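You operate a simulated robot arm through the tools that you are given. There is no shell and no other tool.

You run a simulated robot arm. Do the job below in one go: nothing can be reset, and whatever is moved stays where it is left.

Task
Wipe the dusty oval patch, then roll its console to the blue tape.
Fine: the console on the dolly; wipe with the teal rag with white band and put it back; the lever with orange ball frees the dolly and ends locked; the dolly's pointer stops on the tape. Where these are worked on the way, their far stop is far enough and under half their travel is too little: lever with orange ball.

Only the result counts: the job must be done as asked and must still hold three seconds after the hand-in. Knocking over, shifting, dropping, spilling or breaking anything else fails it.

Robot
A 7-joint arm with a two-finger parallel gripper, fixed in place. Base frame: the origin is at the foot of the arm, x ahead of it, y to its left, z up. Lengths are in m, angles in rad, forces in N, time in s.
Its first joint turns from -2.601 to 2.601 rad. Payload 3.43 kg.
The tool frame sits at the grasp point between the pads (the TCP): z along the fingers, y along the line on which they close. The tips reach 0.03 m beyond it. The gripper opens to 0.094 m. The fingers are 0.028 m wide and 0.01 m thick; the gripper's body (0.05 by 0.096 m) begins 0.055 m behind the TCP.
Orientation is told as [roll, pitch, yaw] about the base's x, y, z axes, in that order, counted from this pose: with the fingers straight down and closing along the base's y, the tool's x points along the base's -x, its y along +y and its z along -z.

Tools
- The arm moves only by the tool servo_tool. Its argument "targets" is a list that holds one entry, the list of rows, each a list of 7 numbers: the shift along the tool's x, y, z in units of 40 mm (1.0 is 40 mm), then the turn, a rotation vector about the tool's x, y, z in units of 5 degrees (1.0 is 5 degrees), then the closure in counts, from 0 (fully open) to 255 (shut). In form: [[[dx, dy, dz, ax, ay, az, hand], ...]]. A call has 1 to 20 rows; each row shifts and turns the commanded pose from where the row before left it, along the tool's axes as they then stand. A call with a number of a shift or a turn outside -1 to 1 is refused whole. Rows are played at 5 a second. More than 0.05 m and 0.15 rad between two rows, or a gripper value outside its range, and nothing of the call is played. Where a pose cannot be reached the arm comes as near as it can. A force on the tool above 70 N (or 10 N above the force at the start of the call, whichever is more), or a blocked arm, ends the call early, and 0.2 s more pass. Each finger travels about 0.045 m/s and halts on what it meets, pressing with about 37 N; the grip force reading is that of the motor and also rises with nothing between the fingers. The clock runs only during rows and for 0.2 s after the last one: add rows that do not move to give the fingers time. It gives the time, the measured TCP pose, the force on the tool (base axes), the opening and the grip force at its end, in the units of the frame above (readings bear some noise), with the torque about the TCP (base axes, N m) and any sound that the robot's microphone picked up.
- Cameras (640 x 400 px; columns grow to the right, rows downward): "scene" is fixed at [0.2189, 0.6501, 1.151]; the picture's right is [-0.65, -0.76, 0.00], its down [-0.38, 0.32, -0.87] and it looks along [0.66, -0.57, -0.50] (base axes); focal length 333 px, centre (320, 200). "wrist" rides on the gripper at [0.076, 0.014, -0.103] in the tool frame; the picture's right is [-0.18, 0.98, 0.00], its down [-0.75, -0.14, -0.64] and it looks along [-0.63, -0.12, 0.77] (tool axes); focal length 243 px, centre (320, 200). There is no depth. A picture from a camera that has moved, and an enlarged one, comes with that camera's place and axes in the base frame and with its lens.
- camera(camera): a new picture of that camera. The clock stands still meanwhile.
- zoom(camera, box): a new picture of the part [left, top, right, bottom] of that camera's present view, enlarged. The clock stands still meanwhile.
- finish_job(): hands the job in; it is judged then, once.

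Nothing tells you positions but the pictures and the camera data. Unless the task says otherwise, let go and move clear before handing in.

The tools are called after ">>>" by a JSON object that holds its "op" and its "data". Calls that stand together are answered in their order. servo_tool: Moves the arm, as the interface text tells. Its arguments: {"type":"object","properties":{"targets":{"type":"array","items":{"type":"array","items":{"type":"array","items":{"type":"number"}}}}},"required":["targets"]} The other tools are called the same way: camera (camera) takes a picture; zoom (camera, box) takes an enlarged picture of a part of a camera's view; finish_job () hands the job in.

At the start:

```text
time_s: 0.0
ee_pos: [0.6915, 0.1713, 0.9399]
tool_rot: [0.001, -0.001, 0.001]
contact_force: [0.4, -0.1, 0.3]
moment: [-0.04, 0.0, -0.02]
finger_gap: 0.094
grasp_force: 0.2
```

scene: 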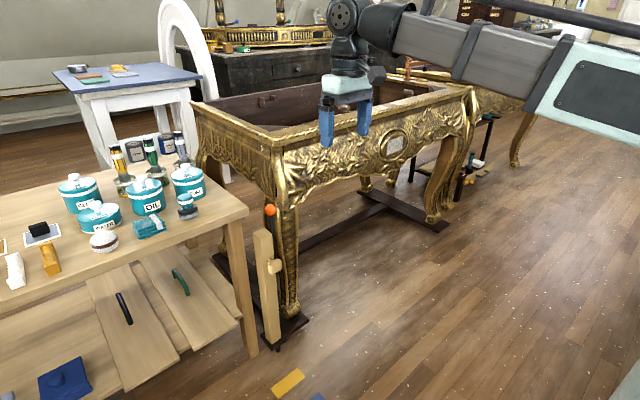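
wrist: 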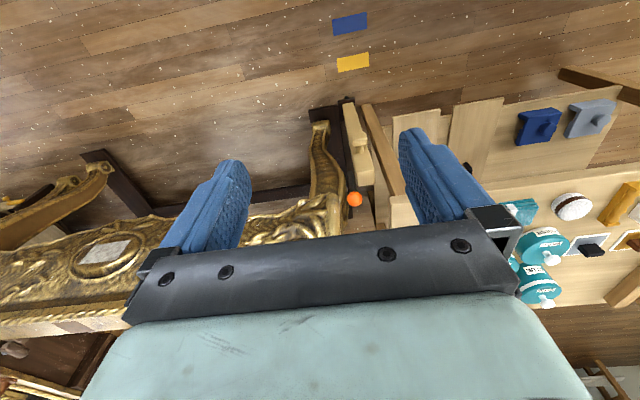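

I see a gilded console table on a dolly, with an orange-ball lever near its corner, a workbench with rags and tins, and tape on the floor. I'll look closer before moving.

>>> {"op": "zoom", "data": {"camera": "scene", "box": [0, 140, 240, 290]}}

>>> {"op": "zoom", "data": {"camera": "scene", "box": [200, 180, 360, 280]}}

>>> {"op": "zoom", "data": {"camera": "scene", "box": [200, 280, 392, 400]}}

>>> {"op": "zoom", "data": {"camera": "scene", "box": [180, 60, 500, 260]}}

>>> {"op": "zoom", "data": {"camera": "scene", "box": [0, 250, 240, 400]}}

>>> {"op": "zoom", "data": {"camera": "wrist", "box": [280, 0, 640, 225]}}

>>> {"op": "zoom", "data": {"camera": "wrist", "box": [0, 130, 320, 330]}}

```text
2.67 times, centred on (120, 215) of scene
camera zoom: at [0.2189, 0.6501, 1.151], right [-0.65, -0.76, 0.0], down [-0.38, 0.32, -0.87], along [0.66, -0.57, -0.5], focal length 889 px, centre (853, 160)
```

zoom: 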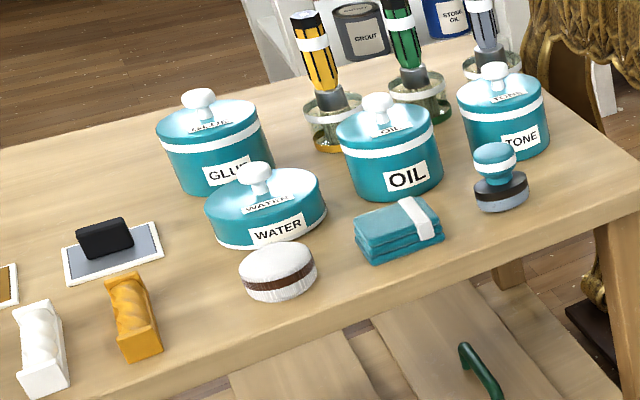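

```text
4.00 times, centred on (280, 230) of scene
camera zoom: at [0.2189, 0.6501, 1.151], right [-0.65, -0.76, 0.0], down [-0.38, 0.32, -0.87], along [0.66, -0.57, -0.5], focal length 1334 px, centre (480, 80)
```

zoom: 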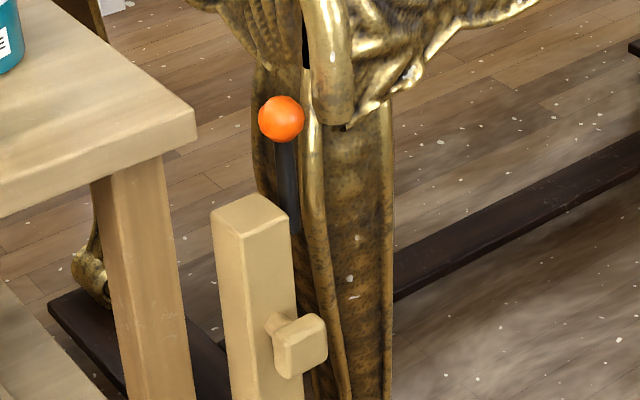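

```text
3.33 times, centred on (296, 340) of scene
camera zoom: at [0.2189, 0.6501, 1.151], right [-0.65, -0.76, 0.0], down [-0.38, 0.32, -0.87], along [0.66, -0.57, -0.5], focal length 1112 px, centre (400, -267)
```

zoom: 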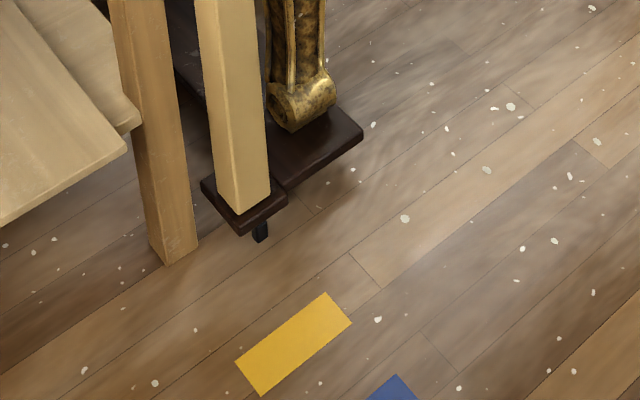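

```text
2.00 times, centred on (340, 160) of scene
camera zoom: at [0.2189, 0.6501, 1.151], right [-0.65, -0.76, 0.0], down [-0.38, 0.32, -0.87], along [0.66, -0.57, -0.5], focal length 667 px, centre (280, 280)
```

zoom: 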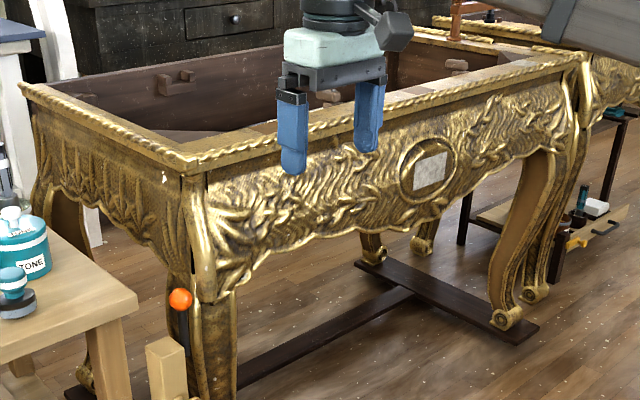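

```text
2.67 times, centred on (120, 325) of scene
camera zoom: at [0.2189, 0.6501, 1.151], right [-0.65, -0.76, 0.0], down [-0.38, 0.32, -0.87], along [0.66, -0.57, -0.5], focal length 889 px, centre (853, -133)
```

zoom: 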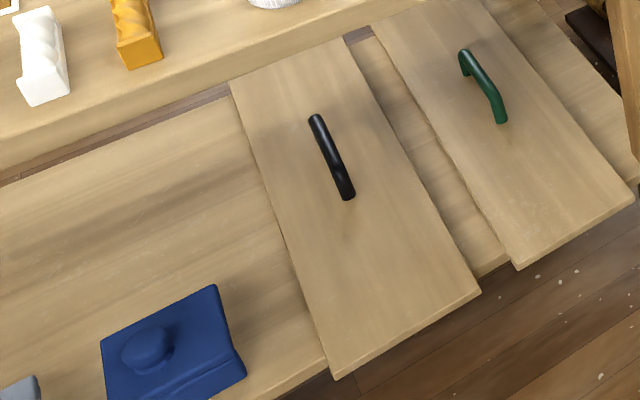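

```text
1.78 times, centred on (460, 112) of wrist
camera zoom: at [0.6148, 0.1857, 1.0399], right [0.18, 0.98, 0.0], down [0.75, -0.14, 0.64], along [0.63, -0.12, -0.77], focal length 431 px, centre (71, 356)
```

zoom: 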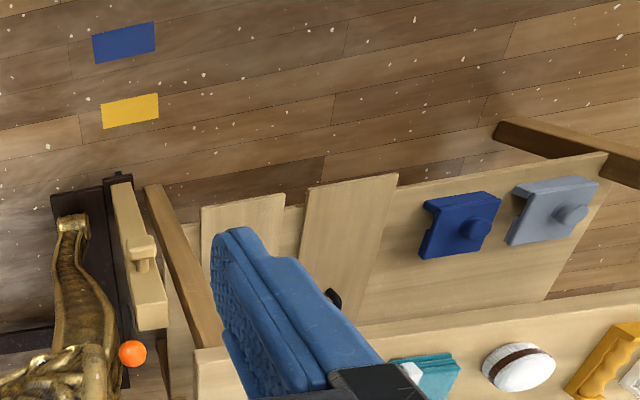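

```text
2.00 times, centred on (160, 230) of wrist
camera zoom: at [0.6148, 0.1857, 1.0399], right [0.18, 0.98, 0.0], down [0.75, -0.14, 0.64], along [0.63, -0.12, -0.77], focal length 485 px, centre (640, 140)
```

zoom: 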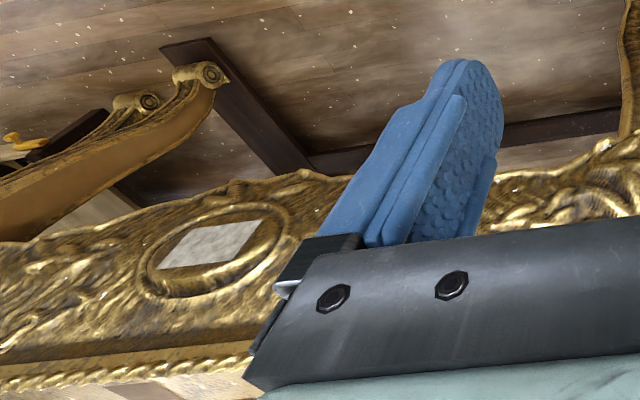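

The orange lever ball is at about (0.985, 0.196, 0.60). The handle knob on the post is at about (0.93, 0.23, 0.44), and the pointer is near x≈0.945 on the floor. The tapes are yellow at x≈0.82 and blue at x≈0.70. The rag is on the bench at about (1.02, 0.52, 0.67) and the dusty patch at about (0.93, -0.33, 0.71). I'll move up to look at the rag first.

>>> {"op": "servo_tool", "data": {"targets": [[[0, 1, 0, 0, 0, 0, 0], [0, 1, 0, 0, 0, 0, 0], [0, 1, 0, 0, 0, 0, 0], [0, 1, 0, 0, 0, 0, 0], [0, 1, 0, 0, 0, 0, 0], [0, 1, 0, 0, 0, 0, 0], [0, 1, 0, 0, 0, 0, 0], [0, 1, 0, 0, 0, 0, 0]]]}}

>>> {"op": "camera", "data": {"camera": "wrist"}}

>>> {"op": "camera", "data": {"camera": "scene"}}

```text
time_s: 1.8
ee_pos: [0.691, 0.4901, 0.9404]
tool_rot: [0.0, 0.0, -0.001]
contact_force: [0.3, 0.5, 0.1]
moment: [-0.01, 0.03, 0.05]
finger_gap: 0.094
grasp_force: 0.1
```

```text
taken
camera wrist: at [0.6135, 0.5044, 1.0415], right [0.18, 0.98, 0.0], down [0.75, -0.14, 0.64], along [0.63, -0.12, -0.77], focal length 243 px, centre (320, 200)
```

wrist: 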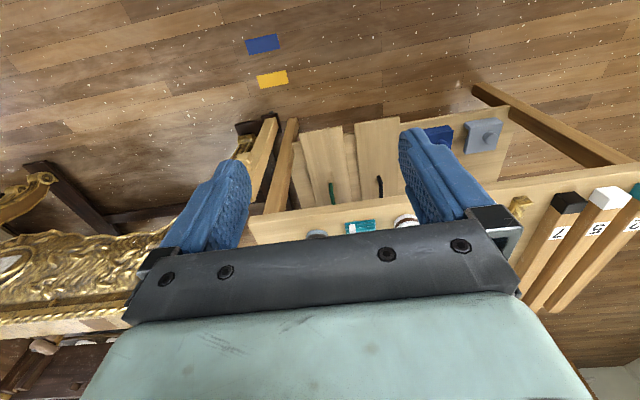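

```text
taken
```

scene: 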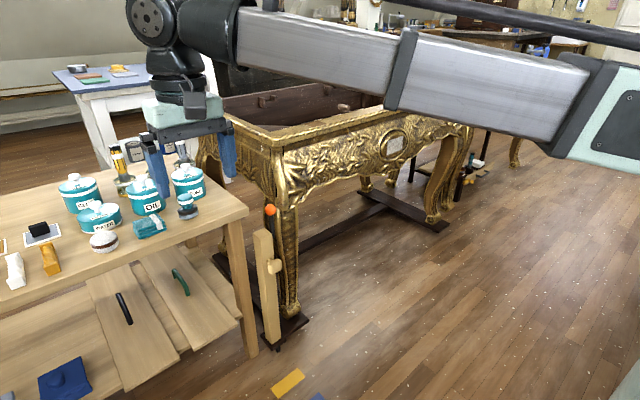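

The rag is at about (1.01, 0.52, 0.67), near the arm's reach limit. I'll move closer to see its shape and how it lies.

>>> {"op": "servo_tool", "data": {"targets": [[[-1, 0, 0.5, 0, 0, 0, 0], [-1, 0, 0.6, 0, 0, 0, 0], [-1, 0, 0.6, 0, 0, 0, 0], [-0.5, 0, 0.5, 0, 0, 0, 0]]]}}

>>> {"op": "zoom", "data": {"camera": "wrist", "box": [200, 100, 440, 250]}}

>>> {"op": "camera", "data": {"camera": "wrist"}}

```text
time_s: 2.8
ee_pos: [0.8321, 0.4912, 0.851]
tool_rot: [-0.001, 0.001, -0.001]
contact_force: [-0.4, -0.3, 1.0]
moment: [0.03, 0.0, -0.02]
finger_gap: 0.0941
grasp_force: 0.1
```

```text
2.67 times, centred on (320, 175) of wrist
camera zoom: at [0.7554, 0.5057, 0.9523], right [0.18, 0.98, 0.0], down [0.75, -0.14, 0.64], along [0.63, -0.12, -0.77], focal length 647 px, centre (320, 267)
```

zoom: 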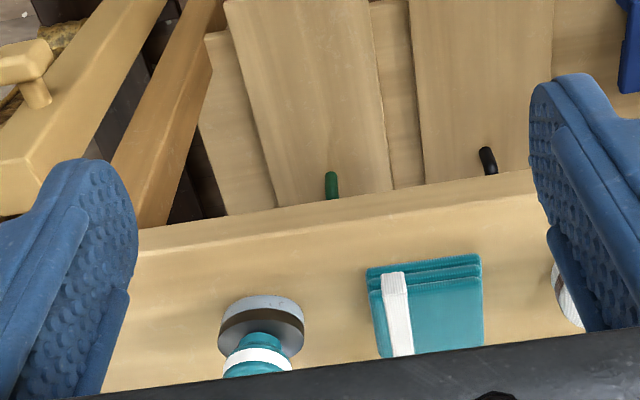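

```text
taken
camera wrist: at [0.7554, 0.5057, 0.9523], right [0.18, 0.98, 0.0], down [0.75, -0.14, 0.64], along [0.63, -0.12, -0.77], focal length 243 px, centre (320, 200)
```

wrist: 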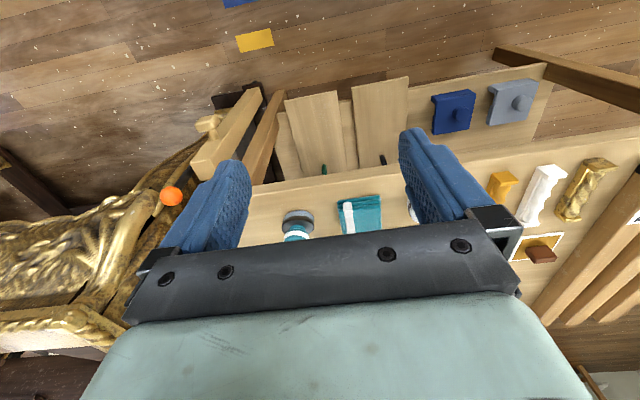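

The rag lies square to the bench with its white band toward -y. I'll zoom in further to measure it.

>>> {"op": "zoom", "data": {"camera": "scene", "box": [110, 190, 206, 250]}}

>>> {"op": "zoom", "data": {"camera": "wrist", "box": [264, 165, 424, 265]}}

```text
6.67 times, centred on (158, 220) of scene
camera zoom: at [0.2189, 0.6501, 1.151], right [-0.65, -0.76, 0.0], down [-0.38, 0.32, -0.87], along [0.66, -0.57, -0.5], focal length 2223 px, centre (1400, 67)
```

zoom: 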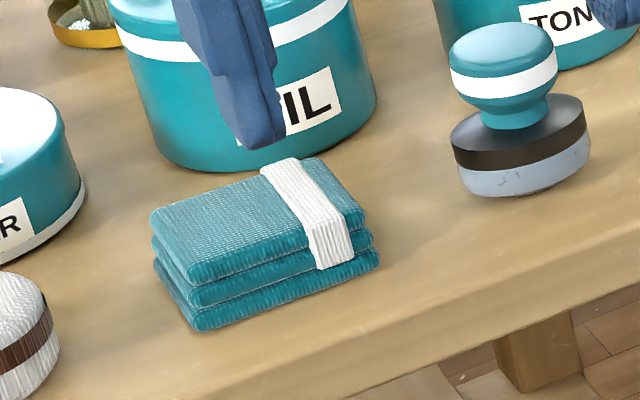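

```text
4.00 times, centred on (344, 215) of wrist
camera zoom: at [0.7554, 0.5057, 0.9523], right [0.18, 0.98, 0.0], down [0.75, -0.14, 0.64], along [0.63, -0.12, -0.77], focal length 970 px, centre (224, 140)
```

zoom: 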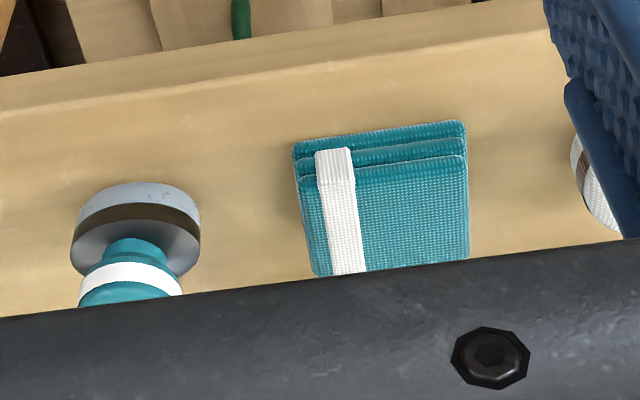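

The rag spans about x 1.005–1.065, y 0.489–0.556, z 0.645–0.68. I'll tilt the tool 60° forward so I can reach it with the fingers straddling it in y, then check the view.

>>> {"op": "servo_tool", "data": {"targets": [[[0, 0, 0, 0, -1, 0, 0], [0, 0, 0, 0, -1, 0, 0], [0, 0, 0, 0, -1, 0, 0], [0, 0, 0, 0, -1, 0, 0], [0, 0, 0, 0, -1, 0, 0], [0, 0, 0, 0, -1, 0, 0], [0, 0, 0, 0, -1, 0, 0], [0, 0, 0, 0, -1, 0, 0], [0, 0, 0, 0, -1, 0, 0], [0, 0, 0, 0, -1, 0, 0], [0, 0, 0, 0, -1, 0, 0], [0, 0, 0, 0, -1, 0, 0]]]}}

>>> {"op": "camera", "data": {"camera": "wrist"}}

>>> {"op": "camera", "data": {"camera": "scene"}}

```text
time_s: 5.4
ee_pos: [0.8325, 0.4923, 0.8492]
tool_rot: [0.0, -1.049, 0.0]
contact_force: [0.5, 0.7, 0.1]
moment: [0.03, -0.01, 0.01]
finger_gap: 0.0939
grasp_force: 0.2
```

```text
taken
camera wrist: at [0.7045, 0.5058, 0.834], right [0.09, 0.98, 0.16], down [-0.18, -0.14, 0.97], along [0.98, -0.12, 0.16], focal length 243 px, centre (320, 200)
```

wrist: 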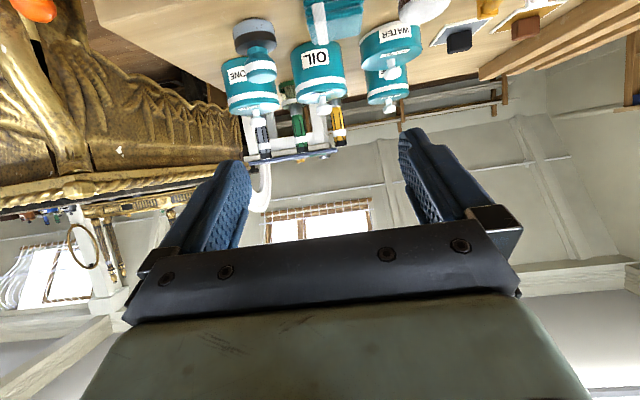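

```text
taken
```

scene: 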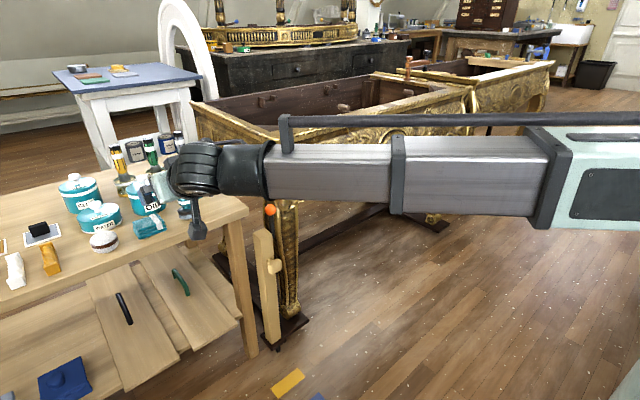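

The tilt works. Next I'll line up about 15 cm back along the approach axis and check the alignment.

>>> {"op": "servo_tool", "data": {"targets": [[[0.483, 0.25, 0.813, 0, 0, 0, 0], [0.483, 0.25, 0.813, 0, 0, 0, 0], [0.483, 0.25, 0.813, 0, 0, 0, 0], [0, 0, 0, 0, 0, 0, 0]]]}}

>>> {"op": "camera", "data": {"camera": "wrist"}}

>>> {"op": "zoom", "data": {"camera": "scene", "box": [80, 140, 272, 260]}}

```text
time_s: 6.4
ee_pos: [0.8864, 0.5228, 0.7525]
tool_rot: [0.004, -1.048, 0.0]
contact_force: [-0.5, 0.4, -0.2]
moment: [0.02, 0.0, -0.01]
finger_gap: 0.0937
grasp_force: 0.1
```

```text
taken
camera wrist: at [0.7591, 0.5363, 0.7358], right [0.09, 0.98, 0.16], down [-0.18, -0.14, 0.97], along [0.98, -0.12, 0.16], focal length 243 px, centre (320, 200)
```

wrist: 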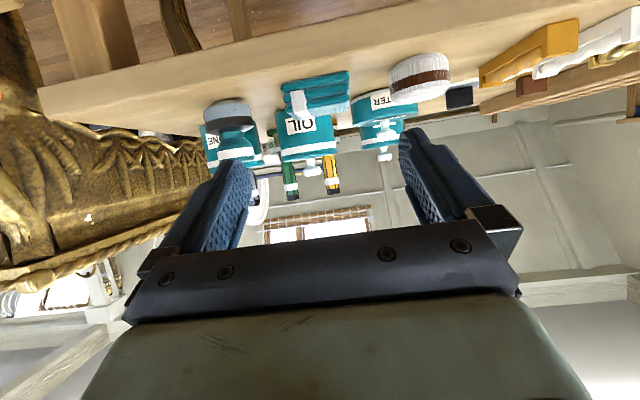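

```text
3.33 times, centred on (176, 200) of scene
camera zoom: at [0.2189, 0.6501, 1.151], right [-0.65, -0.76, 0.0], down [-0.38, 0.32, -0.87], along [0.66, -0.57, -0.5], focal length 1112 px, centre (800, 200)
```

zoom: 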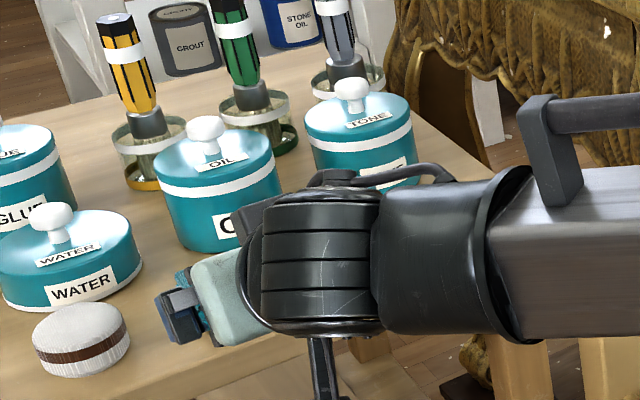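

>>> {"op": "zoom", "data": {"camera": "wrist", "box": [230, 40, 410, 152]}}

```text
3.56 times, centred on (320, 96) of wrist
camera zoom: at [0.7591, 0.5363, 0.7358], right [0.09, 0.98, 0.16], down [-0.18, -0.14, 0.97], along [0.98, -0.12, 0.16], focal length 863 px, centre (320, 570)
```

zoom: 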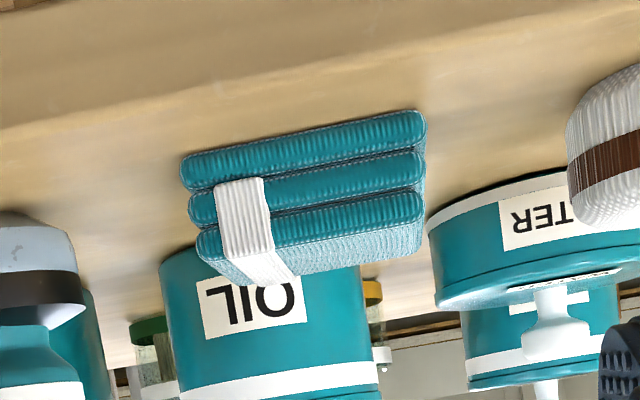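

The rag is centred at y≈0.520, matching the tool, with the bench top around z≈0.65. I'll advance partway and check the clearance.

>>> {"op": "servo_tool", "data": {"targets": [[[-0.04, -0.02, 0.736, 0, 0, 0, 0], [-0.04, -0.02, 0.736, 0, 0, 0, 0], [-0.04, -0.02, 0.736, 0, 0, 0, 0], [0, 0, 0, 0, 0, 0, 0]]]}}

>>> {"op": "camera", "data": {"camera": "wrist"}}

>>> {"op": "zoom", "data": {"camera": "scene", "box": [80, 160, 240, 260]}}

```text
time_s: 7.4
ee_pos: [0.9656, 0.519, 0.7118]
tool_rot: [0.001, -1.048, -0.001]
contact_force: [0.6, 0.5, -0.3]
moment: [0.01, 0.03, -0.01]
finger_gap: 0.094
grasp_force: 0.0
```

```text
taken
camera wrist: at [0.8382, 0.5332, 0.6956], right [0.09, 0.98, 0.16], down [-0.18, -0.14, 0.97], along [0.98, -0.12, 0.16], focal length 243 px, centre (320, 200)
```

wrist: 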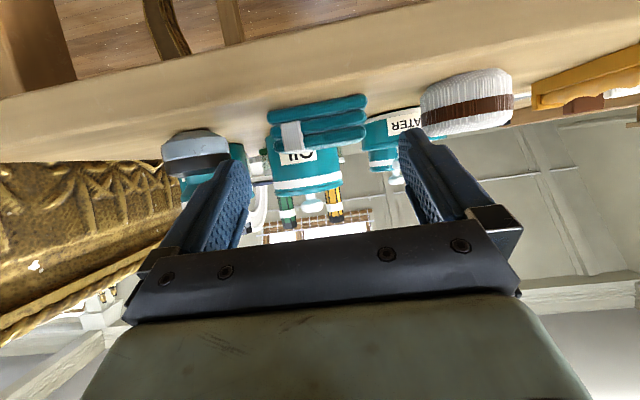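

```text
4.00 times, centred on (160, 210) of scene
camera zoom: at [0.2189, 0.6501, 1.151], right [-0.65, -0.76, 0.0], down [-0.38, 0.32, -0.87], along [0.66, -0.57, -0.5], focal length 1334 px, centre (960, 160)
```

zoom: 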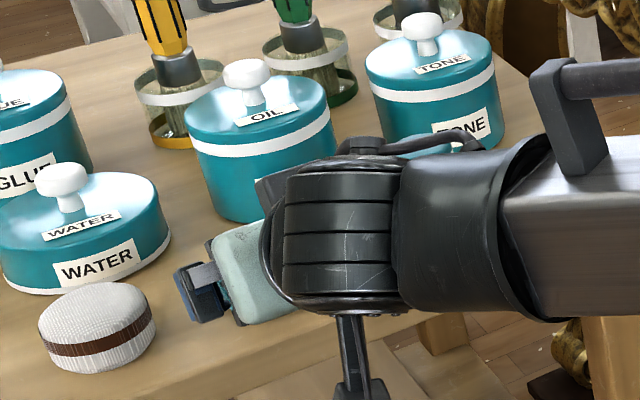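

>>> {"op": "servo_tool", "data": {"targets": [[[-0.067, 0.0, 0.72, 0, 0, 0, 0], [-0.067, 0.0, 0.72, 0, 0, 0, 0], [0, 0, 0, 0, 0, 0, 0]]]}}

>>> {"op": "camera", "data": {"camera": "wrist"}}

>>> {"op": "zoom", "data": {"camera": "scene", "box": [80, 160, 240, 260]}}

```text
time_s: 8.2
ee_pos: [1.0192, 0.5206, 0.6869]
tool_rot: [-0.001, -1.047, 0.001]
contact_force: [0.5, 0.6, -1.3]
moment: [0.01, 0.02, 0.02]
finger_gap: 0.0942
grasp_force: 0.0
```

```text
taken
camera wrist: at [0.8911, 0.5339, 0.6716], right [0.09, 0.98, 0.16], down [-0.18, -0.14, 0.97], along [0.98, -0.12, 0.16], focal length 243 px, centre (320, 200)
```

wrist: 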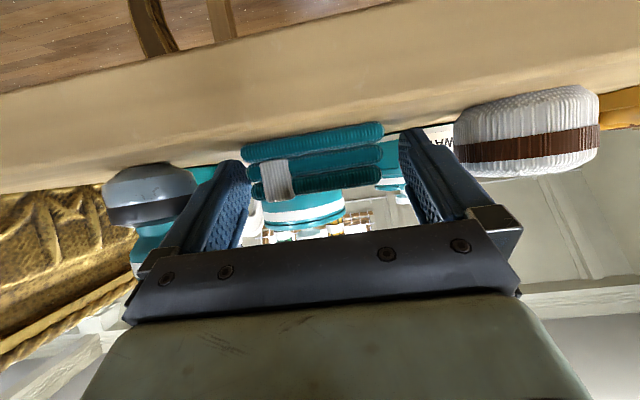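

```text
4.00 times, centred on (160, 210) of scene
camera zoom: at [0.2189, 0.6501, 1.151], right [-0.65, -0.76, 0.0], down [-0.38, 0.32, -0.87], along [0.66, -0.57, -0.5], focal length 1334 px, centre (960, 160)
```

zoom: 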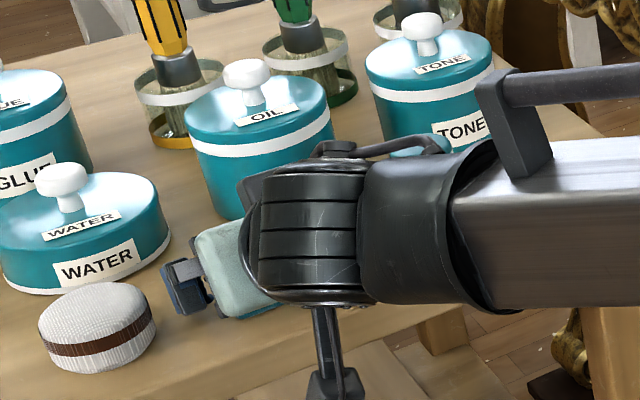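

The fingers straddle the rag evenly, so I'll close on it.

>>> {"op": "servo_tool", "data": {"targets": [[[0, 0, 0, 0, 0, 0, 255], [0, 0, 0, 0, 0, 0, 255], [0, 0, 0, 0, 0, 0, 255], [0, 0, 0, 0, 0, 0, 255], [0, 0, 0, 0, 0, 0, 255], [0, 0, 0, 0, 0, 0, 255]]]}}

>>> {"op": "camera", "data": {"camera": "wrist"}}

```text
time_s: 9.6
ee_pos: [1.0182, 0.5207, 0.687]
tool_rot: [0.0, -1.048, 0.001]
contact_force: [0.1, -0.2, 0.7]
moment: [-0.02, -0.05, -0.02]
finger_gap: 0.0708
grasp_force: 37.0
```

```text
taken
camera wrist: at [0.8909, 0.5339, 0.6715], right [0.09, 0.98, 0.16], down [-0.18, -0.14, 0.97], along [0.98, -0.12, 0.16], focal length 243 px, centre (320, 200)
```

wrist: 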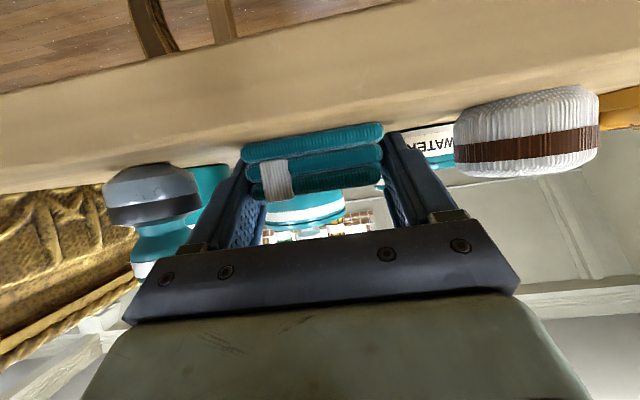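

The rag is gripped (gap 0.071). I'll lift it straight up and then pull back from the bench.

>>> {"op": "servo_tool", "data": {"targets": [[[-0.433, 0, -0.25, 0, 0, 0, 255], [-0.866, 0, -0.5, 0, 0, 0, 255], [-0.866, 0, -0.5, 0, 0, 0, 255], [-0.866, 0, -0.5, 0, 0, 0, 255], [0.5, 0, -0.866, 0, 0, 0, 255], [0.5, 0, -0.866, 0, 0, 0, 255], [0.5, 0, -0.866, 0, 0, 0, 255], [0.5, 0, -0.866, 0, 0, 0, 255], [0.5, 0, -0.866, 0, 0, 0, 255], [0, 0, 0, 0, 0, 0, 255]]]}}

>>> {"op": "camera", "data": {"camera": "wrist"}}

>>> {"op": "camera", "data": {"camera": "scene"}}

```text
time_s: 11.8
ee_pos: [0.8185, 0.5162, 0.8251]
tool_rot: [0.0, -1.046, 0.001]
contact_force: [0.4, 0.0, 0.3]
moment: [-0.02, 0.0, 0.0]
finger_gap: 0.0709
grasp_force: 36.9
```

```text
taken
camera wrist: at [0.6905, 0.5319, 0.8086], right [0.09, 0.98, 0.16], down [-0.18, -0.14, 0.97], along [0.98, -0.12, 0.16], focal length 243 px, centre (320, 200)
```

wrist: 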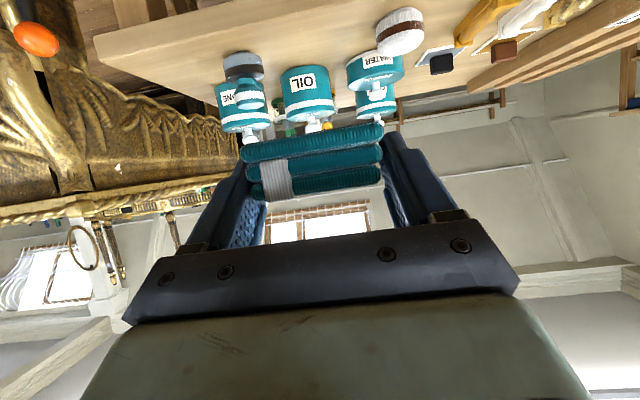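

```text
taken
```

scene: 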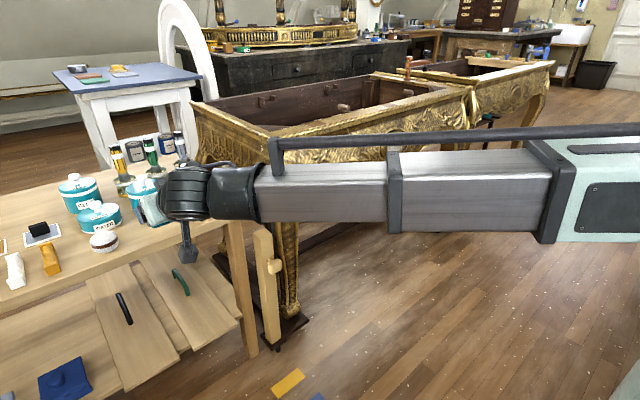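

The rag is held firmly. I'll pull back further and sweep over to the console front near the patch.

>>> {"op": "servo_tool", "data": {"targets": [[[0.5, 0, -0.866, 0, 0, 0, 255], [0.5, 0, -0.866, 0, 0, 0, 255], [0.5, 0, -0.866, 0, 0, 0, 255], [0, -1, 0, 0, 0, 0, 255], [0, -1, 0, 0, 0, 0, 255], [0, -1, 0, 0, 0, 0, 255], [0, -1, 0, 0, 0, 0, 255], [0, -1, 0, 0, 0, 0, 255], [0, -1, 0, 0, 0, 0, 255], [0, -1, 0, 0, 0, 0, 255], [0, -1, 0, 0, 0, 0, 255], [0, -1, 0, 0, 0, 0, 255], [0, -1, 0, 0, 0, 0, 255], [0, -1, 0, 0, 0, 0, 255], [0, -1, 0, 0, 0, 0, 255], [0, -1, 0, 0, 0, 0, 255], [0, -1, 0, 0, 0, 0, 255], [0, -1, 0, 0, 0, 0, 255]]]}}

>>> {"op": "camera", "data": {"camera": "wrist"}}

>>> {"op": "camera", "data": {"camera": "scene"}}

```text
time_s: 15.6
ee_pos: [0.7242, -0.0753, 0.8248]
tool_rot: [0.0, -1.047, 0.0]
contact_force: [0.8, 0.8, -0.1]
moment: [0.01, 0.0, -0.01]
finger_gap: 0.071
grasp_force: 36.7
out of reach, approached as far as the arm can: row 13, 14, 15
```

```text
taken
camera wrist: at [0.5968, -0.0609, 0.8088], right [0.09, 0.98, 0.16], down [-0.18, -0.14, 0.97], along [0.98, -0.12, 0.16], focal length 243 px, centre (320, 200)
```

wrist: 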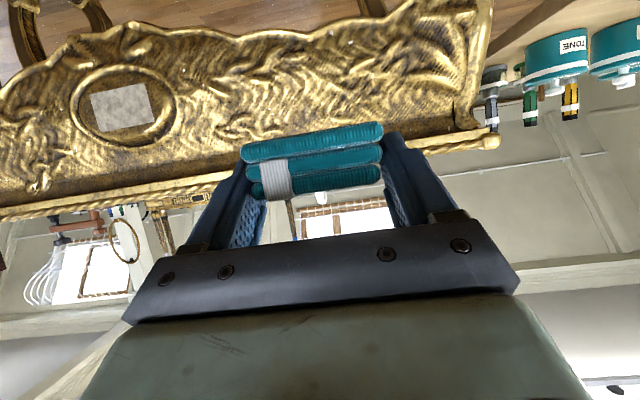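

```text
taken
```

scene: 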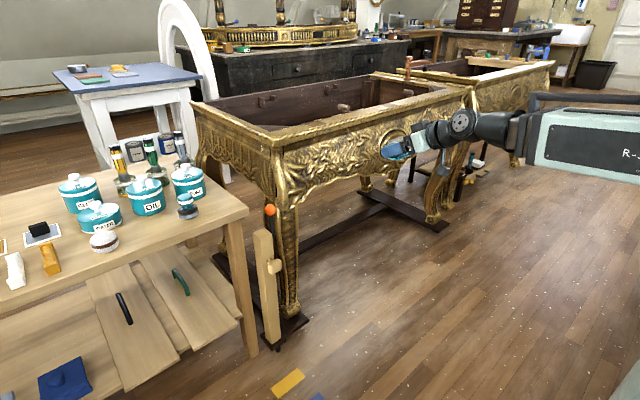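

The patch is a pale area inside the oval medallion, at about (0.985, -0.407, 0.67). I'll move directly in front of it to look closer.

>>> {"op": "servo_tool", "data": {"targets": [[[0.051, -0.9, 0.273, 0, 0, 0, 255], [0.051, -0.9, 0.273, 0, 0, 0, 255], [0.051, -0.9, 0.273, 0, 0, 0, 255], [0.051, -0.9, 0.273, 0, 0, 0, 255], [0.051, -0.9, 0.273, 0, 0, 0, 255], [0.051, -0.9, 0.273, 0, 0, 0, 255], [0.051, -0.9, 0.273, 0, 0, 0, 255], [0.051, -0.9, 0.273, 0, 0, 0, 255], [0.051, -0.9, 0.273, 0, 0, 0, 255], [0, 0, 0, 0, 0, 0, 255]]]}}

>>> {"op": "camera", "data": {"camera": "wrist"}}

>>> {"op": "zoom", "data": {"camera": "scene", "box": [340, 80, 532, 200]}}

```text
time_s: 17.8
ee_pos: [0.8031, -0.4008, 0.7565]
tool_rot: [0.0, -1.047, -0.002]
contact_force: [-1.0, -0.6, 0.1]
moment: [-0.01, 0.02, 0.0]
finger_gap: 0.0709
grasp_force: 36.8
```

```text
taken
camera wrist: at [0.6745, -0.3866, 0.7414], right [0.09, 0.98, 0.16], down [-0.18, -0.14, 0.97], along [0.98, -0.12, 0.16], focal length 243 px, centre (320, 200)
```

wrist: 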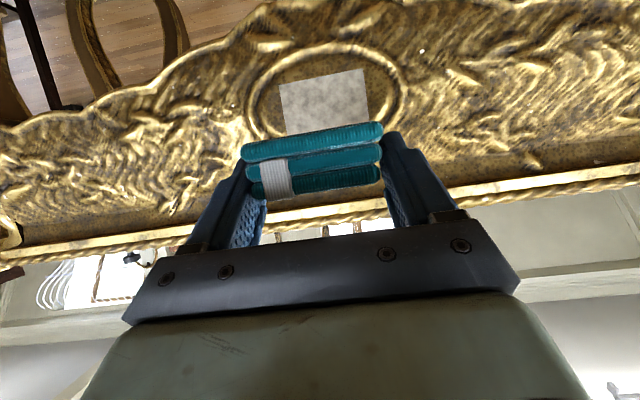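

```text
3.33 times, centred on (436, 140) of scene
camera zoom: at [0.2189, 0.6501, 1.151], right [-0.65, -0.76, 0.0], down [-0.38, 0.32, -0.87], along [0.66, -0.57, -0.5], focal length 1112 px, centre (-67, 400)
```

zoom: 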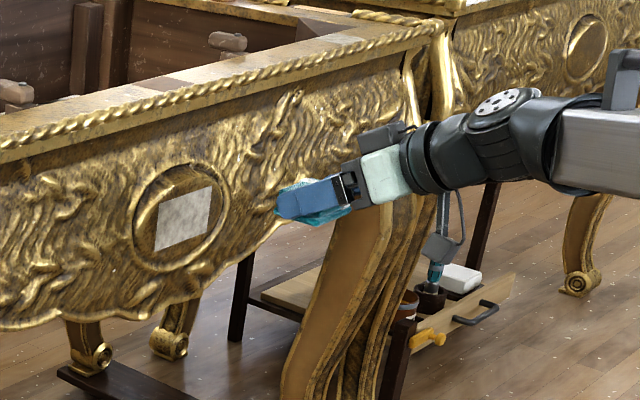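

The patch spans about y -0.451 to -0.352 and z 0.643 to 0.698 at x≈0.985. I'll bring the rag just short of the surface and look.

>>> {"op": "servo_tool", "data": {"targets": [[[0.013, 0, 0.85, 0, 0, 0, 255], [0.013, 0, 0.85, 0, 0, 0, 255], [0.013, 0, 0.85, 0, 0, 0, 255], [0.013, 0, 0.85, 0, 0, 0, 255], [0, 0, 0, 0, 0, 0, 255]]]}}

>>> {"op": "camera", "data": {"camera": "wrist"}}

>>> {"op": "zoom", "data": {"camera": "scene", "box": [350, 100, 478, 180]}}

```text
time_s: 19.0
ee_pos: [0.9169, -0.4002, 0.6873]
tool_rot: [0.002, -1.049, 0.002]
contact_force: [0.8, 0.2, 0.0]
moment: [0.02, -0.01, 0.0]
finger_gap: 0.071
grasp_force: 37.4
```

```text
taken
camera wrist: at [0.7892, -0.3871, 0.6722], right [0.09, 0.98, 0.16], down [-0.18, -0.14, 0.97], along [0.98, -0.12, 0.16], focal length 243 px, centre (320, 200)
```

wrist: 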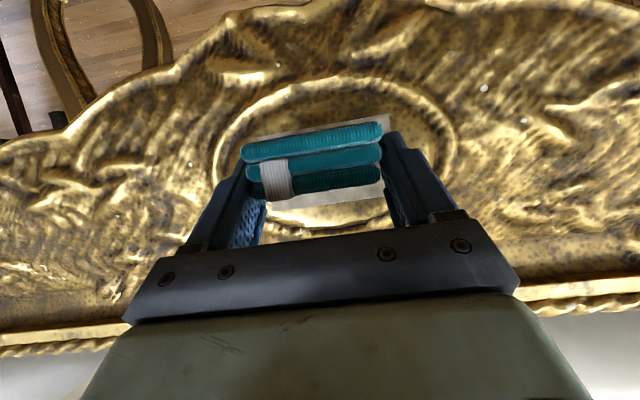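

```text
5.00 times, centred on (414, 140) of scene
camera zoom: at [0.2189, 0.6501, 1.151], right [-0.65, -0.76, 0.0], down [-0.38, 0.32, -0.87], along [0.66, -0.57, -0.5], focal length 1667 px, centre (-150, 500)
```

zoom: 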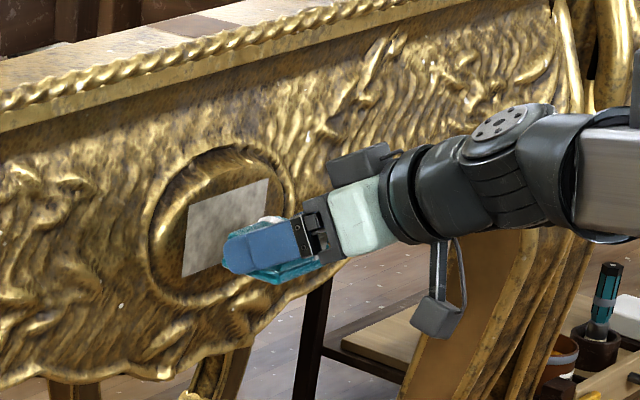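

The rag is centred over the patch. I'll ease forward in small steps until I feel contact.

>>> {"op": "servo_tool", "data": {"targets": [[[-0.0625, 0, 0.108, 0, 0, 0, 255], [-0.0625, 0, 0.108, 0, 0, 0, 255], [-0.0625, 0, 0.108, 0, 0, 0, 255], [0, 0, 0, 0, 0, 0, 255]]]}}

>>> {"op": "zoom", "data": {"camera": "scene", "box": [350, 100, 478, 180]}}

```text
time_s: 20.0
ee_pos: [0.9318, -0.401, 0.6885]
tool_rot: [0.0, -1.047, -0.002]
contact_force: [0.2, -0.5, -0.7]
moment: [-0.01, 0.05, -0.03]
finger_gap: 0.071
grasp_force: 36.9
```

```text
5.00 times, centred on (414, 140) of scene
camera zoom: at [0.2189, 0.6501, 1.151], right [-0.65, -0.76, 0.0], down [-0.38, 0.32, -0.87], along [0.66, -0.57, -0.5], focal length 1667 px, centre (-150, 500)
```

zoom: 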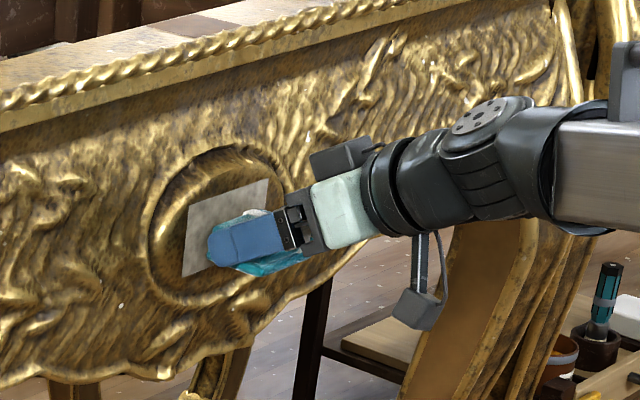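

>>> {"op": "servo_tool", "data": {"targets": [[[-0.05, 0, 0.0866, 0, 0, 0, 255], [-0.05, 0, 0.0866, 0, 0, 0, 255], [0, 0, 0, 0, 0, 0, 255]]]}}

>>> {"op": "zoom", "data": {"camera": "scene", "box": [350, 100, 478, 180]}}

```text
time_s: 20.8
ee_pos: [0.9398, -0.4002, 0.6881]
tool_rot: [0.0, -1.047, 0.001]
contact_force: [-18.2, -0.3, -1.2]
moment: [0.02, 0.19, -0.08]
finger_gap: 0.0709
grasp_force: 36.9
```

```text
5.00 times, centred on (414, 140) of scene
camera zoom: at [0.2189, 0.6501, 1.151], right [-0.65, -0.76, 0.0], down [-0.38, 0.32, -0.87], along [0.66, -0.57, -0.5], focal length 1667 px, centre (-150, 500)
```

zoom: 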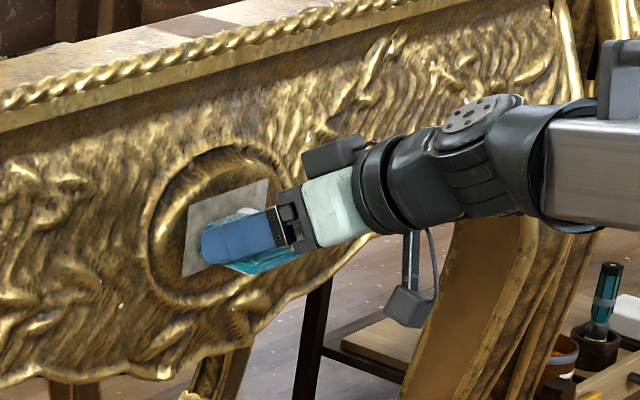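

Contact at about 18 N on the patch. I'll wipe side to side slowly, starting at the middle height.

>>> {"op": "servo_tool", "data": {"targets": [[[0, -0.25, 0, 0, 0, 0, 255], [0, -0.25, 0, 0, 0, 0, 255], [0, -0.25, 0, 0, 0, 0, 255], [0, 0.25, 0, 0, 0, 0, 255], [0, 0.25, 0, 0, 0, 0, 255], [0, 0.25, 0, 0, 0, 0, 255], [0, 0.25, 0, 0, 0, 0, 255], [0, 0.25, 0, 0, 0, 0, 255], [0, 0.25, 0, 0, 0, 0, 255]]]}}

>>> {"op": "zoom", "data": {"camera": "scene", "box": [350, 100, 478, 180]}}

>>> {"op": "camera", "data": {"camera": "wrist"}}

```text
time_s: 22.8
ee_pos: [0.9394, -0.3705, 0.6876]
tool_rot: [0.002, -1.047, -0.001]
contact_force: [-22.4, -9.4, 0.9]
moment: [-0.04, 0.16, -0.19]
finger_gap: 0.0709
grasp_force: 37.6
```

```text
5.00 times, centred on (414, 140) of scene
camera zoom: at [0.2189, 0.6501, 1.151], right [-0.65, -0.76, 0.0], down [-0.38, 0.32, -0.87], along [0.66, -0.57, -0.5], focal length 1667 px, centre (-150, 500)
```

zoom: 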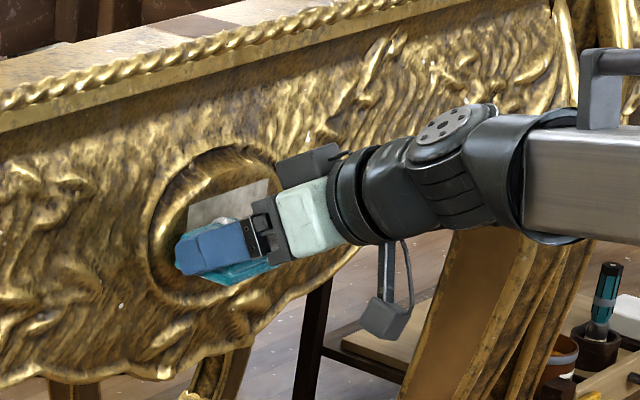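

```text
taken
camera wrist: at [0.8117, -0.3565, 0.6725], right [0.09, 0.98, 0.16], down [-0.18, -0.14, 0.97], along [0.98, -0.12, 0.16], focal length 243 px, centre (320, 200)
```

wrist: 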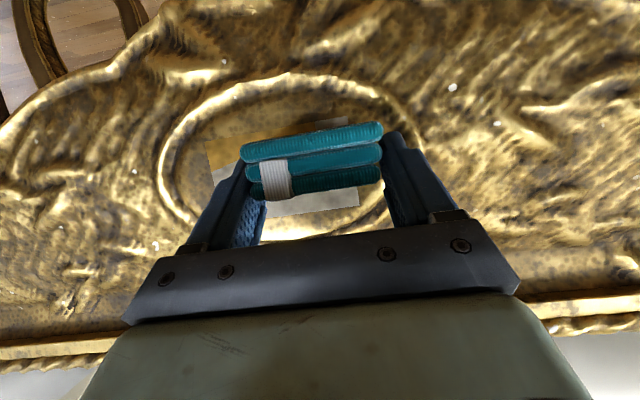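

The dust is clearing where the rag has passed. Now I'll wipe the upper strip.

>>> {"op": "servo_tool", "data": {"targets": [[[-0.17, 0, -0.1, 0, 0, 0, 255], [-0.17, 0, -0.1, 0, 0, 0, 255], [0, -0.25, 0, 0, 0, 0, 255], [0, -0.25, 0, 0, 0, 0, 255], [0, -0.25, 0, 0, 0, 0, 255], [0, -0.25, 0, 0, 0, 0, 255], [0, -0.25, 0, 0, 0, 0, 255], [0, -0.25, 0, 0, 0, 0, 255], [0, -0.25, 0, 0, 0, 0, 255]]]}}

>>> {"op": "zoom", "data": {"camera": "scene", "box": [350, 100, 478, 180]}}

>>> {"op": "camera", "data": {"camera": "wrist"}}

```text
time_s: 24.8
ee_pos: [0.9403, -0.4393, 0.7054]
tool_rot: [0.002, -1.048, 0.0]
contact_force: [-20.9, 9.4, 0.2]
moment: [0.09, 0.16, 0.14]
finger_gap: 0.0709
grasp_force: 37.3
```

```text
5.00 times, centred on (414, 140) of scene
camera zoom: at [0.2189, 0.6501, 1.151], right [-0.65, -0.76, 0.0], down [-0.38, 0.32, -0.87], along [0.66, -0.57, -0.5], focal length 1667 px, centre (-150, 500)
```

zoom: 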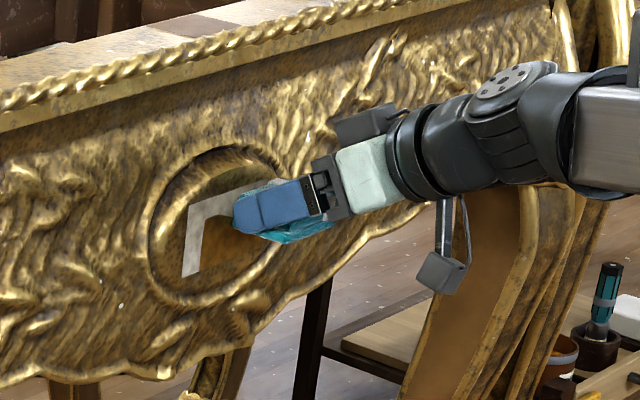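

```text
taken
camera wrist: at [0.8119, -0.4252, 0.6889], right [0.09, 0.98, 0.16], down [-0.18, -0.14, 0.97], along [0.98, -0.12, 0.16], focal length 243 px, centre (320, 200)
```

wrist: 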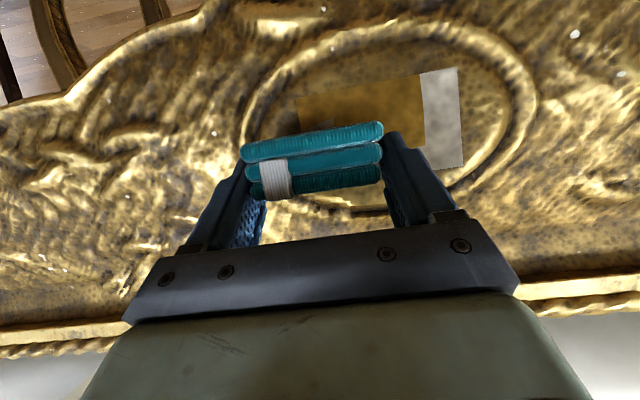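

A strip on the +y side and some of the top edge remain. I'll sweep back toward +y a bit further, watching the force.

>>> {"op": "servo_tool", "data": {"targets": [[[0, 0.25, 0, 0, 0, 0, 255], [0, 0.25, 0, 0, 0, 0, 255], [0, 0.25, 0, 0, 0, 0, 255], [0, 0.25, 0, 0, 0, 0, 255], [0, 0.25, 0, 0, 0, 0, 255], [0, 0.25, 0, 0, 0, 0, 255], [0, 0.25, 0, 0, 0, 0, 255], [0, 0.25, 0, 0, 0, 0, 255]]]}}

>>> {"op": "zoom", "data": {"camera": "scene", "box": [350, 100, 478, 180]}}

>>> {"op": "camera", "data": {"camera": "wrist"}}

```text
time_s: 26.6
ee_pos: [0.94, -0.3587, 0.7035]
tool_rot: [0.0, -1.048, 0.0]
contact_force: [-5.7, -2.0, 0.9]
moment: [0.03, -0.01, -0.12]
finger_gap: 0.0707
grasp_force: 36.5
```

```text
5.00 times, centred on (414, 140) of scene
camera zoom: at [0.2189, 0.6501, 1.151], right [-0.65, -0.76, 0.0], down [-0.38, 0.32, -0.87], along [0.66, -0.57, -0.5], focal length 1667 px, centre (-150, 500)
```

zoom: 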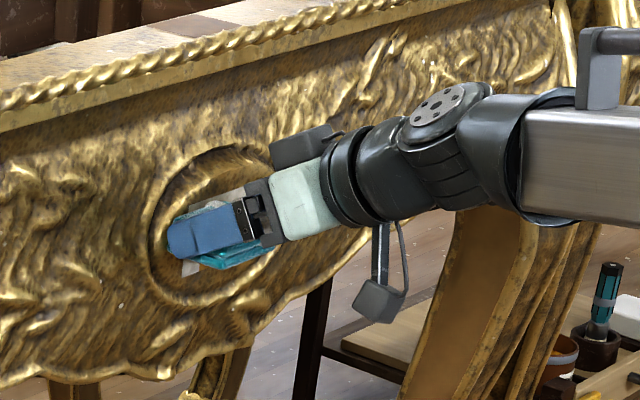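

```text
taken
camera wrist: at [0.8119, -0.3453, 0.6887], right [0.09, 0.98, 0.16], down [-0.18, -0.14, 0.97], along [0.98, -0.12, 0.16], focal length 243 px, centre (320, 200)
```

wrist: 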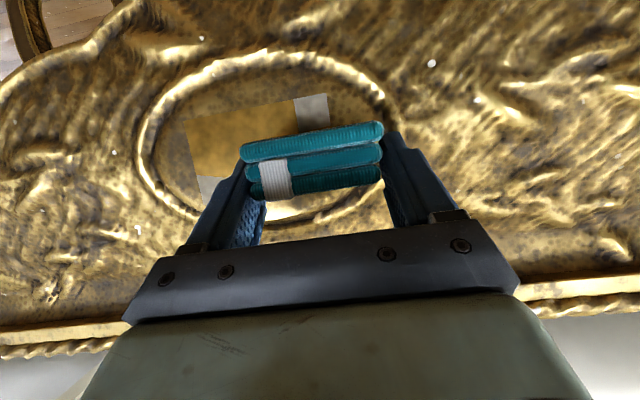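

Only two corners remain: lower +y and upper -y. I'll press in slightly and stroke down along the +y side.

>>> {"op": "servo_tool", "data": {"targets": [[[-0.03, 0, 0.05, 0, 0, 0, 255], [0.17, 0.05, 0.098, 0, 0, 0, 255], [0.17, 0, 0.098, 0, 0, 0, 255], [0.17, 0, 0.098, 0, 0, 0, 255], [0.17, 0, 0.098, 0, 0, 0, 255], [0, 0, 0, 0, 0, 0, 255]]]}}

>>> {"op": "zoom", "data": {"camera": "scene", "box": [350, 100, 478, 180]}}

>>> {"op": "camera", "data": {"camera": "wrist"}}

```text
time_s: 28.0
ee_pos: [0.9404, -0.3586, 0.6751]
tool_rot: [0.002, -1.048, 0.0]
contact_force: [-48.0, 0.6, 16.1]
moment: [0.01, 0.17, -0.05]
finger_gap: 0.0711
grasp_force: 36.9
```

```text
5.00 times, centred on (414, 140) of scene
camera zoom: at [0.2189, 0.6501, 1.151], right [-0.65, -0.76, 0.0], down [-0.38, 0.32, -0.87], along [0.66, -0.57, -0.5], focal length 1667 px, centre (-150, 500)
```

zoom: 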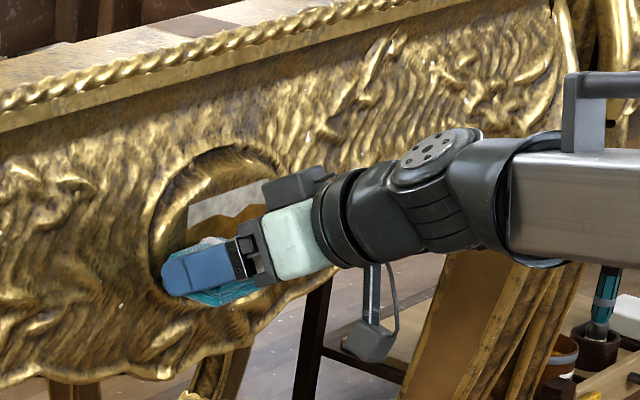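

```text
taken
camera wrist: at [0.8126, -0.3438, 0.6585], right [0.09, 0.98, 0.16], down [-0.18, -0.14, 0.97], along [0.98, -0.12, 0.16], focal length 243 px, centre (320, 200)
```

wrist: 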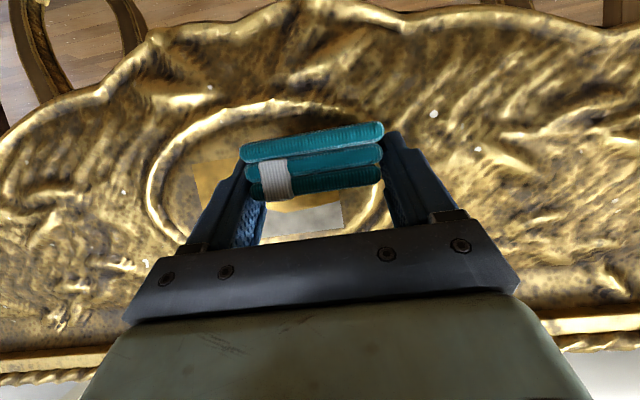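

The lower +y corner has been covered; force rose to 48 N because the face leans out lower down. I'll ease off, move up, and wipe the top strip.

>>> {"op": "servo_tool", "data": {"targets": [[[0.04, 0, -0.065, 0, 0, 0, 255], [-0.217, 0, -0.125, 0, 0, 0, 255], [-0.217, 0, -0.125, 0, 0, 0, 255], [-0.24, 0, -0.085, 0, 0, 0, 255], [-0.26, 0, -0.05, 0, 0, 0, 255], [0, 0, 0, 0, 0, 0, 255]]]}}

>>> {"op": "zoom", "data": {"camera": "scene", "box": [350, 100, 478, 180]}}

>>> {"op": "camera", "data": {"camera": "wrist"}}

```text
time_s: 29.4
ee_pos: [0.942, -0.3582, 0.7119]
tool_rot: [0.001, -1.045, -0.001]
contact_force: [-44.9, 2.0, -15.7]
moment: [0.01, 0.63, 0.05]
finger_gap: 0.0709
grasp_force: 36.8
```

```text
5.00 times, centred on (414, 140) of scene
camera zoom: at [0.2189, 0.6501, 1.151], right [-0.65, -0.76, 0.0], down [-0.38, 0.32, -0.87], along [0.66, -0.57, -0.5], focal length 1667 px, centre (-150, 500)
```

zoom: 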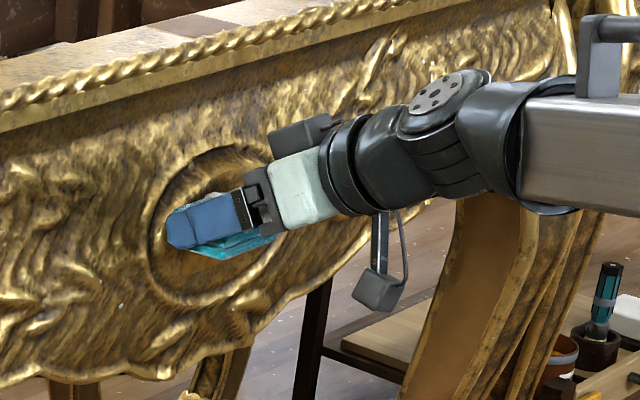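

```text
taken
camera wrist: at [0.8132, -0.3443, 0.6968], right [0.09, 0.98, 0.16], down [-0.18, -0.14, 0.97], along [0.98, -0.12, 0.16], focal length 243 px, centre (320, 200)
```

wrist: 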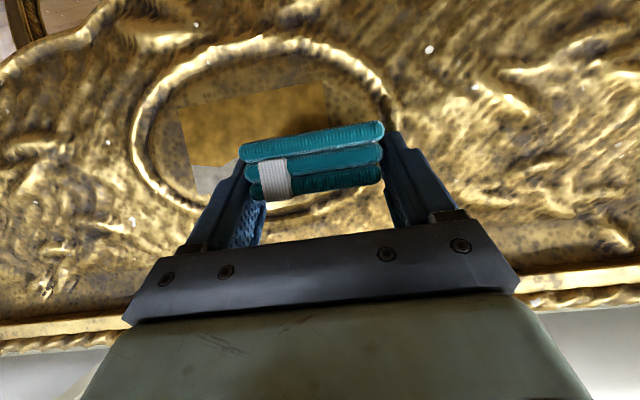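

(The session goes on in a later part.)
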